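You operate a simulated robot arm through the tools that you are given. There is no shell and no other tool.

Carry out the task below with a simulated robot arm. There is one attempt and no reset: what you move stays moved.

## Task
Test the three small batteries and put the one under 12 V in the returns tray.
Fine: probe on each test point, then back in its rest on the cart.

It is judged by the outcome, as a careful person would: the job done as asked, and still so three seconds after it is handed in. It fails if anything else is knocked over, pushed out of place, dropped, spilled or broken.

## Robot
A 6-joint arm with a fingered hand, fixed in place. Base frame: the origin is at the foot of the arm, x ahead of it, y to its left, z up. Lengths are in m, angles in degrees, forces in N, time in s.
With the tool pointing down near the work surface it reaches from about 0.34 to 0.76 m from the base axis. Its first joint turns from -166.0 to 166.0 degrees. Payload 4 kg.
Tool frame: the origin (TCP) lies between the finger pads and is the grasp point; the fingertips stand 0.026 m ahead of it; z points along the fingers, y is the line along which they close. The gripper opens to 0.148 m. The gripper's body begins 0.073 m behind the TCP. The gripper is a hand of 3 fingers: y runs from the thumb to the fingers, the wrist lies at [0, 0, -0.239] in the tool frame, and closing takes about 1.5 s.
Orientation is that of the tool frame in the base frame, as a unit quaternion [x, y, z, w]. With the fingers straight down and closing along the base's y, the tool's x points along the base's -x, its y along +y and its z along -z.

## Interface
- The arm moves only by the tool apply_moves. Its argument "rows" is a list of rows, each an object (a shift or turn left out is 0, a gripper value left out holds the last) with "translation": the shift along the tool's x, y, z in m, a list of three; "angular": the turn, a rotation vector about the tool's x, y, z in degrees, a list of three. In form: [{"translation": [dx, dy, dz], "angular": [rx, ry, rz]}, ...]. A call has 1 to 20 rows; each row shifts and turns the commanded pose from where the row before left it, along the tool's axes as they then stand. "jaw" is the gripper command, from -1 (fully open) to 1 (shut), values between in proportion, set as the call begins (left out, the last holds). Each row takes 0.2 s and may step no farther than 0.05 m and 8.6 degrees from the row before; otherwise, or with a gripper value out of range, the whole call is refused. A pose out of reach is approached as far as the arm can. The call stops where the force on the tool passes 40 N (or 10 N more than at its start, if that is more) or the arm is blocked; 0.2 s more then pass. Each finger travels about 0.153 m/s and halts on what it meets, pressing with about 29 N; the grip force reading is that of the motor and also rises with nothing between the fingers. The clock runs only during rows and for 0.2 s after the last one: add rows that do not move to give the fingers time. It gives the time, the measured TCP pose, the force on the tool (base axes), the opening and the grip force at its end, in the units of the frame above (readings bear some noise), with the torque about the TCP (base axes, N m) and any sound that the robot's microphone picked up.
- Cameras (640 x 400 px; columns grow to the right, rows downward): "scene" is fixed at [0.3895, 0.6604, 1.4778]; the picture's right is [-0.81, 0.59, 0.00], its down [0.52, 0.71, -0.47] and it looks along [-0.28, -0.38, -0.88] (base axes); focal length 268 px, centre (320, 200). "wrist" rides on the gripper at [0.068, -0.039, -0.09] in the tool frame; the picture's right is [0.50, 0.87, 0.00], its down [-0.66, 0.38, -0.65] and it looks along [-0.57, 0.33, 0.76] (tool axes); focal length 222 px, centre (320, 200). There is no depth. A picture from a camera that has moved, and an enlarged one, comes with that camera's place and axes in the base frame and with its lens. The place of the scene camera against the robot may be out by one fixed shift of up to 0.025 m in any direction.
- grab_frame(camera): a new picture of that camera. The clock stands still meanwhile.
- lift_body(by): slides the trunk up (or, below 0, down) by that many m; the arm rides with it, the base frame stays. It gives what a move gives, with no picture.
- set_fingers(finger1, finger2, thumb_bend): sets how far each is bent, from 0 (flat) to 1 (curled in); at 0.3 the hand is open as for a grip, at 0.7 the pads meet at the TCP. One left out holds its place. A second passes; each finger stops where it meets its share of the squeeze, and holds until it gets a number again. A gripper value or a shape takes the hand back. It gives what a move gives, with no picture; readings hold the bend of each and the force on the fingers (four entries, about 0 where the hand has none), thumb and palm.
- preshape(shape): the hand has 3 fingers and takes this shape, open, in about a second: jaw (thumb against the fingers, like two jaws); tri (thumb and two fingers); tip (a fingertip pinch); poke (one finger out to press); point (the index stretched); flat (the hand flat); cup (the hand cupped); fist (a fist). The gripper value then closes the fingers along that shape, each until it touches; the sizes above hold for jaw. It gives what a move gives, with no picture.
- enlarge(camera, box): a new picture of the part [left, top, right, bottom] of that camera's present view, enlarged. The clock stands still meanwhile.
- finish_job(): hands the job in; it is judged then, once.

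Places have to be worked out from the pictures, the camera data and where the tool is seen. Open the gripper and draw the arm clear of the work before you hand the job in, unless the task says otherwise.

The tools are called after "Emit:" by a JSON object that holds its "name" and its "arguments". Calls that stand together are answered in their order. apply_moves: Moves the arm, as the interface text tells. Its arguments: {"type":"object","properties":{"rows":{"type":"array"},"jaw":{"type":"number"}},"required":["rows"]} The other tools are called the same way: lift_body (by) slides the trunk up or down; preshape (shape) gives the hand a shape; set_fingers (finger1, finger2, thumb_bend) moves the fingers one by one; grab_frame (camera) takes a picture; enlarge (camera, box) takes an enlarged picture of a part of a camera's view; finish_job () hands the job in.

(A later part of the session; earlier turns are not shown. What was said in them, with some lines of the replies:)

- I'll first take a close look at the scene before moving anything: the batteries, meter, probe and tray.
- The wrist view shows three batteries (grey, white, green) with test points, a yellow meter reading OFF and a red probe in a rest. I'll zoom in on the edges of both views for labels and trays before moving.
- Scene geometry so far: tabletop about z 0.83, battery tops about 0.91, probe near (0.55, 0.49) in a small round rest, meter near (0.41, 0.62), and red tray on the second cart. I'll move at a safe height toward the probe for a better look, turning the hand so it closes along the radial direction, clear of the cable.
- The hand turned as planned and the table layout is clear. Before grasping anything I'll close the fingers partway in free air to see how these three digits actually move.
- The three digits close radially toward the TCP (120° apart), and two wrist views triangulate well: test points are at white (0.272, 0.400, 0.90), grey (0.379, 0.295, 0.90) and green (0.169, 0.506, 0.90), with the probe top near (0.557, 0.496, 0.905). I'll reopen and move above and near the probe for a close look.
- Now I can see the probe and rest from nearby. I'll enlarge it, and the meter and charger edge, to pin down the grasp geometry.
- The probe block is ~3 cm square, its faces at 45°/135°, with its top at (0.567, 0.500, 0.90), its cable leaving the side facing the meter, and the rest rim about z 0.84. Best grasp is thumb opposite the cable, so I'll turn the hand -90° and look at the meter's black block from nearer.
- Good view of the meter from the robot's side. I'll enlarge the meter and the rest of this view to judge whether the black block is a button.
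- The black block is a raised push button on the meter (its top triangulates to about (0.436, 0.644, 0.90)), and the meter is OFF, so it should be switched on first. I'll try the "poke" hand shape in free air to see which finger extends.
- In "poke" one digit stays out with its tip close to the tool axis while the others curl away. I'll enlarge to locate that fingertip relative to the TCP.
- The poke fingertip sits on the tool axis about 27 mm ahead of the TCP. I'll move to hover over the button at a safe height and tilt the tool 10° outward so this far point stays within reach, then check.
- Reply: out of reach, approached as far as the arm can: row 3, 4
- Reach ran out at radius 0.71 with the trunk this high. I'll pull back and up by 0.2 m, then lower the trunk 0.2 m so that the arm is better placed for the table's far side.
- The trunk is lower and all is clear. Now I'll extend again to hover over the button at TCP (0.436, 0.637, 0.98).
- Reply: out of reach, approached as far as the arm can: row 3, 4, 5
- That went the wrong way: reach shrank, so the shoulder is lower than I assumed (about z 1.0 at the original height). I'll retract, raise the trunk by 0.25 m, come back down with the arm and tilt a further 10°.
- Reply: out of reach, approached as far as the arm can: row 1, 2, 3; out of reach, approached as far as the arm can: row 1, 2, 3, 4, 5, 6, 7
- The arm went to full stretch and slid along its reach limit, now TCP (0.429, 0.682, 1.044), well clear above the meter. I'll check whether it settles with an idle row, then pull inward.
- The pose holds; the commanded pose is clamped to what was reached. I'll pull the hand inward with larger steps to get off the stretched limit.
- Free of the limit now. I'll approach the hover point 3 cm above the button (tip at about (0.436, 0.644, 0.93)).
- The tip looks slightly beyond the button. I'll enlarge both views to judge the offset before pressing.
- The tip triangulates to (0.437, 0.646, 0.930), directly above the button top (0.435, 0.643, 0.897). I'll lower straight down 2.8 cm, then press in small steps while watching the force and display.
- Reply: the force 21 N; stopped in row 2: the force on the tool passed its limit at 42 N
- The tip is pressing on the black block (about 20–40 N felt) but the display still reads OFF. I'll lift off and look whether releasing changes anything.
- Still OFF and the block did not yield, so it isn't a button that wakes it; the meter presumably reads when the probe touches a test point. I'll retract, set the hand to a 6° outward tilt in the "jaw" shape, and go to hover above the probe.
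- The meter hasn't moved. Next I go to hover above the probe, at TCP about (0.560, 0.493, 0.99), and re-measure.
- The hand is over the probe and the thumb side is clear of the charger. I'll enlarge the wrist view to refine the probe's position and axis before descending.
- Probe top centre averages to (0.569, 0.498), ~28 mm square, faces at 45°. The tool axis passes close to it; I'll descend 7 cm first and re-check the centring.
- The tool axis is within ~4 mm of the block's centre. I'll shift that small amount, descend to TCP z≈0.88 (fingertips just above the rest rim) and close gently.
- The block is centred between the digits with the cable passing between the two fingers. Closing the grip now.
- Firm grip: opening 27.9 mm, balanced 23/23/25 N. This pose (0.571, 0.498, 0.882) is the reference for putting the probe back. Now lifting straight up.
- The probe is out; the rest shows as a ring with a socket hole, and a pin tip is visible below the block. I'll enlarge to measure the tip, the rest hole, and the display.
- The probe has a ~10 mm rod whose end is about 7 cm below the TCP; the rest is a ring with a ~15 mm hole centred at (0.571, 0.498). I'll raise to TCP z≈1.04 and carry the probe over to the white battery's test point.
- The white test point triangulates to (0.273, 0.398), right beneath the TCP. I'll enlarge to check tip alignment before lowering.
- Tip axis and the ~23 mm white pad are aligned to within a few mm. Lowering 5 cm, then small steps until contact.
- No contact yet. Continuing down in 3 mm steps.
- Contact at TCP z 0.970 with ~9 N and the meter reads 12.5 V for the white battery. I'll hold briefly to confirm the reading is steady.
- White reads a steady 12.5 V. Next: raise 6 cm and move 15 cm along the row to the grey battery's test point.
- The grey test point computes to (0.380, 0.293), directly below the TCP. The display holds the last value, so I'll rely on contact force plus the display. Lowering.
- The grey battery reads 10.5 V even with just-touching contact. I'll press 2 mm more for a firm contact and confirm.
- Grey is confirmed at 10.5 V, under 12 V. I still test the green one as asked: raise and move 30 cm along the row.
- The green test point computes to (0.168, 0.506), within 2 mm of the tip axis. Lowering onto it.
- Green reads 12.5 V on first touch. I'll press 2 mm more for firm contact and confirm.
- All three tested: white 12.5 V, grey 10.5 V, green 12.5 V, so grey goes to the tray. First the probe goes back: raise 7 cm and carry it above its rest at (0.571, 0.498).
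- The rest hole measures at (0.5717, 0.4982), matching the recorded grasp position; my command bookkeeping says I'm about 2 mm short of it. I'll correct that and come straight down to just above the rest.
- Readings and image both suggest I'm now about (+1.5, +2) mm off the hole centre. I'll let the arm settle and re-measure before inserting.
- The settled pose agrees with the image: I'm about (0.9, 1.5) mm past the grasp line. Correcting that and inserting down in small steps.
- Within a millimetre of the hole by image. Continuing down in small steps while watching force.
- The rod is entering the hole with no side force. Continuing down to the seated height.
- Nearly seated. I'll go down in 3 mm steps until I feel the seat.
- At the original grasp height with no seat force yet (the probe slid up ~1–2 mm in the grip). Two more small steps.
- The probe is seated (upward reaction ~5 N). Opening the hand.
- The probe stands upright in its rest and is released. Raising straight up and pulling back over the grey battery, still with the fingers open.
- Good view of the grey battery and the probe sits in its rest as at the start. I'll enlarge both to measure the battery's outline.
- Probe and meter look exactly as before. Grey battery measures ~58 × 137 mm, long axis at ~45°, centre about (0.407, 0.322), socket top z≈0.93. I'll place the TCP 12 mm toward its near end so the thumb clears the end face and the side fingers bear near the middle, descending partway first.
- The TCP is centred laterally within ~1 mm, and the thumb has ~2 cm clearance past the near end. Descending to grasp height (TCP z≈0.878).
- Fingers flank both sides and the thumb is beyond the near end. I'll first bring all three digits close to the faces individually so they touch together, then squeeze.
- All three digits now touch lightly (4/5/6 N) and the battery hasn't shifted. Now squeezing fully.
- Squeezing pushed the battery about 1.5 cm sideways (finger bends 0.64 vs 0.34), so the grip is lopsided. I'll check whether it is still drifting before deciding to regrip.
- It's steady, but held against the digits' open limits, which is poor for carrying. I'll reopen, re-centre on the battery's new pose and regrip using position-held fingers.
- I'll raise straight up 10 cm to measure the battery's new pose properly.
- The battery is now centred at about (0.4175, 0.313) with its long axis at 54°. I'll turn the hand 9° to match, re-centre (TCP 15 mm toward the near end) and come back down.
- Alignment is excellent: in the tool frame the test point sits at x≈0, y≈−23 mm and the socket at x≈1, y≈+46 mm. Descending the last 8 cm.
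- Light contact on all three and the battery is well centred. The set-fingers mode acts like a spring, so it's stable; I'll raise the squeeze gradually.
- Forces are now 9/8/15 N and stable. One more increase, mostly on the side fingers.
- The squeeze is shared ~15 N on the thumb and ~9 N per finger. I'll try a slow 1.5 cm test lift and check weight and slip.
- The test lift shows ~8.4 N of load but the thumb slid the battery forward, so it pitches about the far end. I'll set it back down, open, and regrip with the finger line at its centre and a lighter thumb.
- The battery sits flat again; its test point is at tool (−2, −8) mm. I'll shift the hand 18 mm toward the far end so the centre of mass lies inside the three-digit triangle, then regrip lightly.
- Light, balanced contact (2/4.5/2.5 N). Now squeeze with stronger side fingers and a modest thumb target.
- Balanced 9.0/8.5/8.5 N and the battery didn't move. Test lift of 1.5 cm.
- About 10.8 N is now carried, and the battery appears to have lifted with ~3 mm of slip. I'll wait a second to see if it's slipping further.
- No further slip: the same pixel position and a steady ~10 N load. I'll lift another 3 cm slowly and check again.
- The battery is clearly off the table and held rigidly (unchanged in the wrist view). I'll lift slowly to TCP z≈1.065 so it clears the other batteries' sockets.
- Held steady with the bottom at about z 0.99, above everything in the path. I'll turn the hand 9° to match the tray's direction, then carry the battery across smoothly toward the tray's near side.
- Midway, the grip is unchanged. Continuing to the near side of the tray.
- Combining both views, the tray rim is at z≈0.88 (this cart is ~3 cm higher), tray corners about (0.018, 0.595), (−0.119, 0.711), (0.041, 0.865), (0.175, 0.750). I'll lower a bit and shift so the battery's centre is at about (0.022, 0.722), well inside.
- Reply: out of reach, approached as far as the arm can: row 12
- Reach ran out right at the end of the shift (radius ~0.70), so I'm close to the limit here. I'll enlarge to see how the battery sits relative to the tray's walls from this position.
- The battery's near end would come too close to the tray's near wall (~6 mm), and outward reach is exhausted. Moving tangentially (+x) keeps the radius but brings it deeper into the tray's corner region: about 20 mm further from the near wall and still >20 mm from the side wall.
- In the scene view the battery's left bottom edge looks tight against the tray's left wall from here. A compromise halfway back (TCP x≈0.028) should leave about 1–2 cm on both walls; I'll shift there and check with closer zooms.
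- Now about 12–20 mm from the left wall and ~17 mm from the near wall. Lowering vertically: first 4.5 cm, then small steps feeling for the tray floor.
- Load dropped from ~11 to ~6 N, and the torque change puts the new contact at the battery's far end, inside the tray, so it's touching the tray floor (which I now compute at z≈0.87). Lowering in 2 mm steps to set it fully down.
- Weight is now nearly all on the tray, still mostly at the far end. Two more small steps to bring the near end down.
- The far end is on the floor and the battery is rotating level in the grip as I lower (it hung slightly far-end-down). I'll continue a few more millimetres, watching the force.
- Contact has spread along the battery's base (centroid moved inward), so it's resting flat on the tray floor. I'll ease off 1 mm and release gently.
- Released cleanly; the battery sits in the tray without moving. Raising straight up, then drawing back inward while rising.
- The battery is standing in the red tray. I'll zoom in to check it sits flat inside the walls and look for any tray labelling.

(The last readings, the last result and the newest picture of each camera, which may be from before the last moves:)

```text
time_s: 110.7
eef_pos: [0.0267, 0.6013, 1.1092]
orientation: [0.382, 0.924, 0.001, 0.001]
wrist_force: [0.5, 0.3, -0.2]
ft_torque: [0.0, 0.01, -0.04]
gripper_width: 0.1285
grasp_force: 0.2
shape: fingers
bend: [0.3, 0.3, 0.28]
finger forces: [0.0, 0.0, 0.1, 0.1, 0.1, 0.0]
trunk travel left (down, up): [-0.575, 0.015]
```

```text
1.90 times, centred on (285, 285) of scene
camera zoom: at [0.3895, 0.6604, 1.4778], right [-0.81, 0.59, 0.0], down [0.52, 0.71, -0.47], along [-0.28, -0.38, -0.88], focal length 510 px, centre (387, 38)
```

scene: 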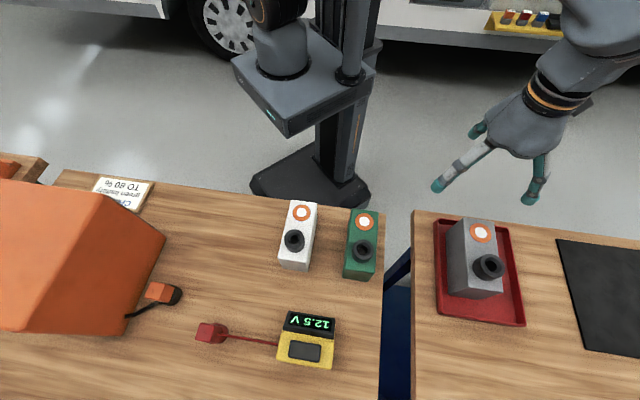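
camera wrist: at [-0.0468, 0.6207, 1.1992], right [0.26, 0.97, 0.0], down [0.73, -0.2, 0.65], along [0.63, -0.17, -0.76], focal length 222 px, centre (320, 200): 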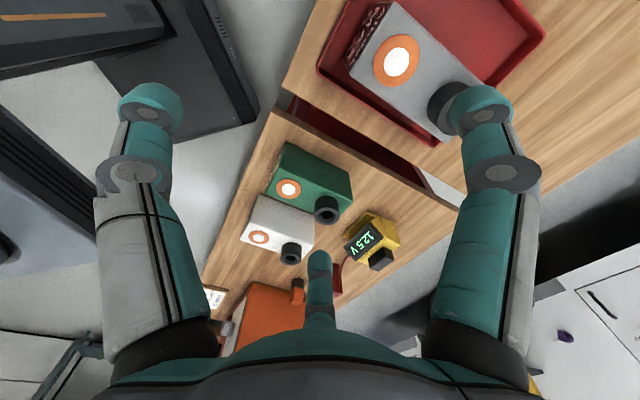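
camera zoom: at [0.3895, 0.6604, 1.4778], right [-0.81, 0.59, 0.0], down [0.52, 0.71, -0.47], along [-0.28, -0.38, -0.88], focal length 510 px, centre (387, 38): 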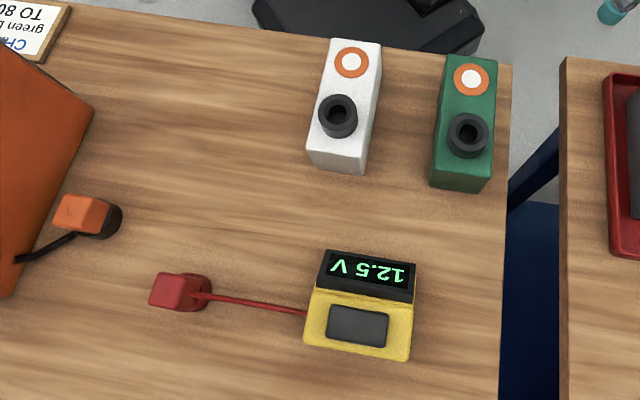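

It looks upright and inside the tray; I'll zoom closer on the base edges to make sure it isn't resting on a wall.

Emit:
{"name": "enlarge", "arguments": {"camera": "scene", "box": [430, 210, 490, 260]}}

Emit:
{"name": "enlarge", "arguments": {"camera": "scene", "box": [430, 260, 530, 330]}}

Emit:
{"name": "enlarge", "arguments": {"camera": "wrist", "box": [300, 0, 460, 110]}}

```text
8.00 times, centred on (460, 235) of scene
camera zoom: at [0.3895, 0.6604, 1.4778], right [-0.81, 0.59, 0.0], down [0.52, 0.71, -0.47], along [-0.28, -0.38, -0.88], focal length 2140 px, centre (-800, -80)
```

zoom: 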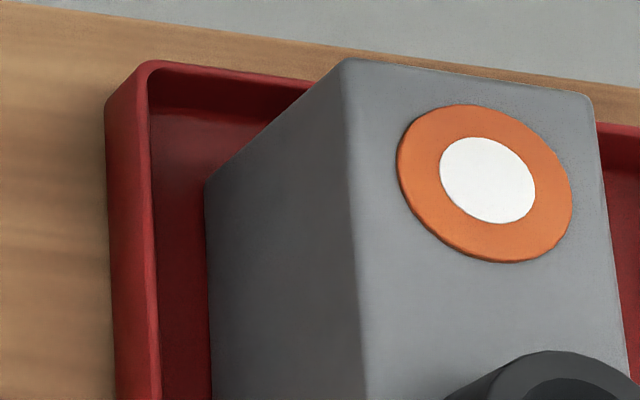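

```text
5.71 times, centred on (480, 295) of scene
camera zoom: at [0.3895, 0.6604, 1.4778], right [-0.81, 0.59, 0.0], down [0.52, 0.71, -0.47], along [-0.28, -0.38, -0.88], focal length 1528 px, centre (-594, -343)
```

zoom: 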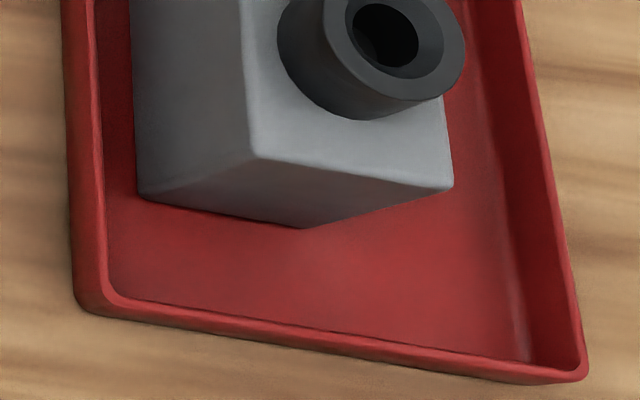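

```text
3.64 times, centred on (380, 55) of wrist
camera zoom: at [-0.0468, 0.6207, 1.1992], right [0.26, 0.97, 0.0], down [0.73, -0.2, 0.65], along [0.63, -0.17, -0.76], focal length 808 px, centre (102, 727)
```

zoom: 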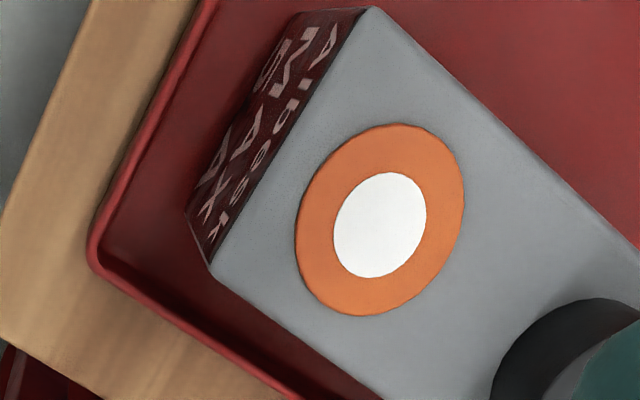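

The battery stands flat on the tray floor with clear gaps to the near and left walls; white and green batteries, probe and meter are unchanged. I'll open the gripper fully and draw the arm back clear of both carts.

Emit:
{"name": "apply_moves", "arguments": {"rows": [{"translation": [0, 0, -0.03]}, {"translation": [-0.0324, -0.0147, -0.005]}, {"translation": [-0.0324, -0.0147, -0.005]}, {"translation": [-0.0324, -0.0147, 0]}, {"translation": [-0.0324, -0.0147, 0]}, {"translation": [-0.0324, -0.0147, 0]}, {"translation": [-0.0324, -0.0147, 0]}, {}, {}], "jaw": -1}}

Emit:
{"name": "grab_frame", "arguments": {"camera": "scene"}}

Emit:
{"name": "grab_frame", "arguments": {"camera": "wrist"}}

```text
time_s: 112.7
eef_pos: [0.1016, 0.4024, 1.149]
orientation: [0.383, 0.924, 0.0, 0.001]
wrist_force: [0.0, 0.7, -0.1]
ft_torque: [-0.01, 0.02, 0.05]
gripper_width: 0.1479
grasp_force: 0.0
shape: jaw
bend: [0.3, 0.3, 0.3]
finger forces: [0.1, 0.1, 0.1, 0.0, 0.1, 0.0]
trunk travel left (down, up): [-0.575, 0.015]
```

```text
taken
```

scene: 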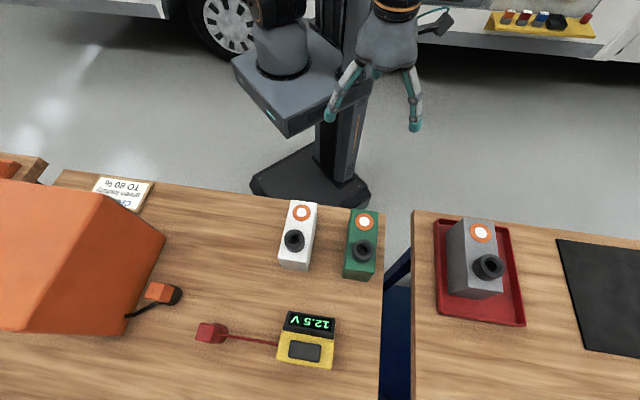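

```text
taken
camera wrist: at [0.0276, 0.421, 1.24], right [0.26, 0.97, 0.0], down [0.73, -0.2, 0.65], along [0.63, -0.17, -0.76], focal length 222 px, centre (320, 200)
```

wrist: 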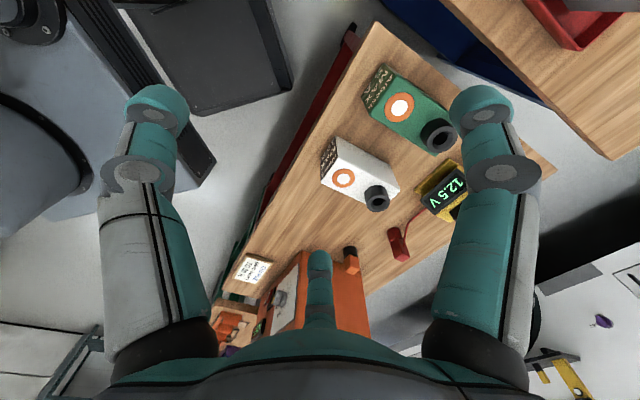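

The arm is clear with the gripper open. Readings were white 12.5 V, grey 10.5 V and green 12.5 V. The grey battery is in the red tray, the probe is in its rest, and the rest of the cart looks as it did at the start, so I'm handing in.

Emit:
{"name": "finish_job", "arguments": {}}

```text
The job is handed in.
```

I tested all three batteries, and the grey one, at 10.5 V, is the only one under 12 V. It is now in the red tray on the second cart.

| Battery | Reading |
|---|---|
| White | 12.5 V |
| Grey | 10.5 V |
| Green | 12.5 V |

- **Tray:** I saw no "returns" label, but the red tray was the only suitable one within reach. The grey battery stands flat on its floor, clear of the walls.
- **Probe:** it is back in its rest, upright, as it was at the start.
- **Other items:** in the camera views, the white and green batteries and the meter are where they started. The meter display still shows the last reading, 12.5 V, instead of OFF.
- **Meter block:** before testing I pressed the black block on the meter, thinking it was a power button. It did not move, and the meter did not shift. The meter began reading when the probe touched a test point.
- **Grey battery pick-up:** it took three grips to get a secure hold, and the battery slid a couple of centimetres on the cart before I lifted it. It touched nothing else.

The gripper is open and the arm is drawn back clear of both carts.
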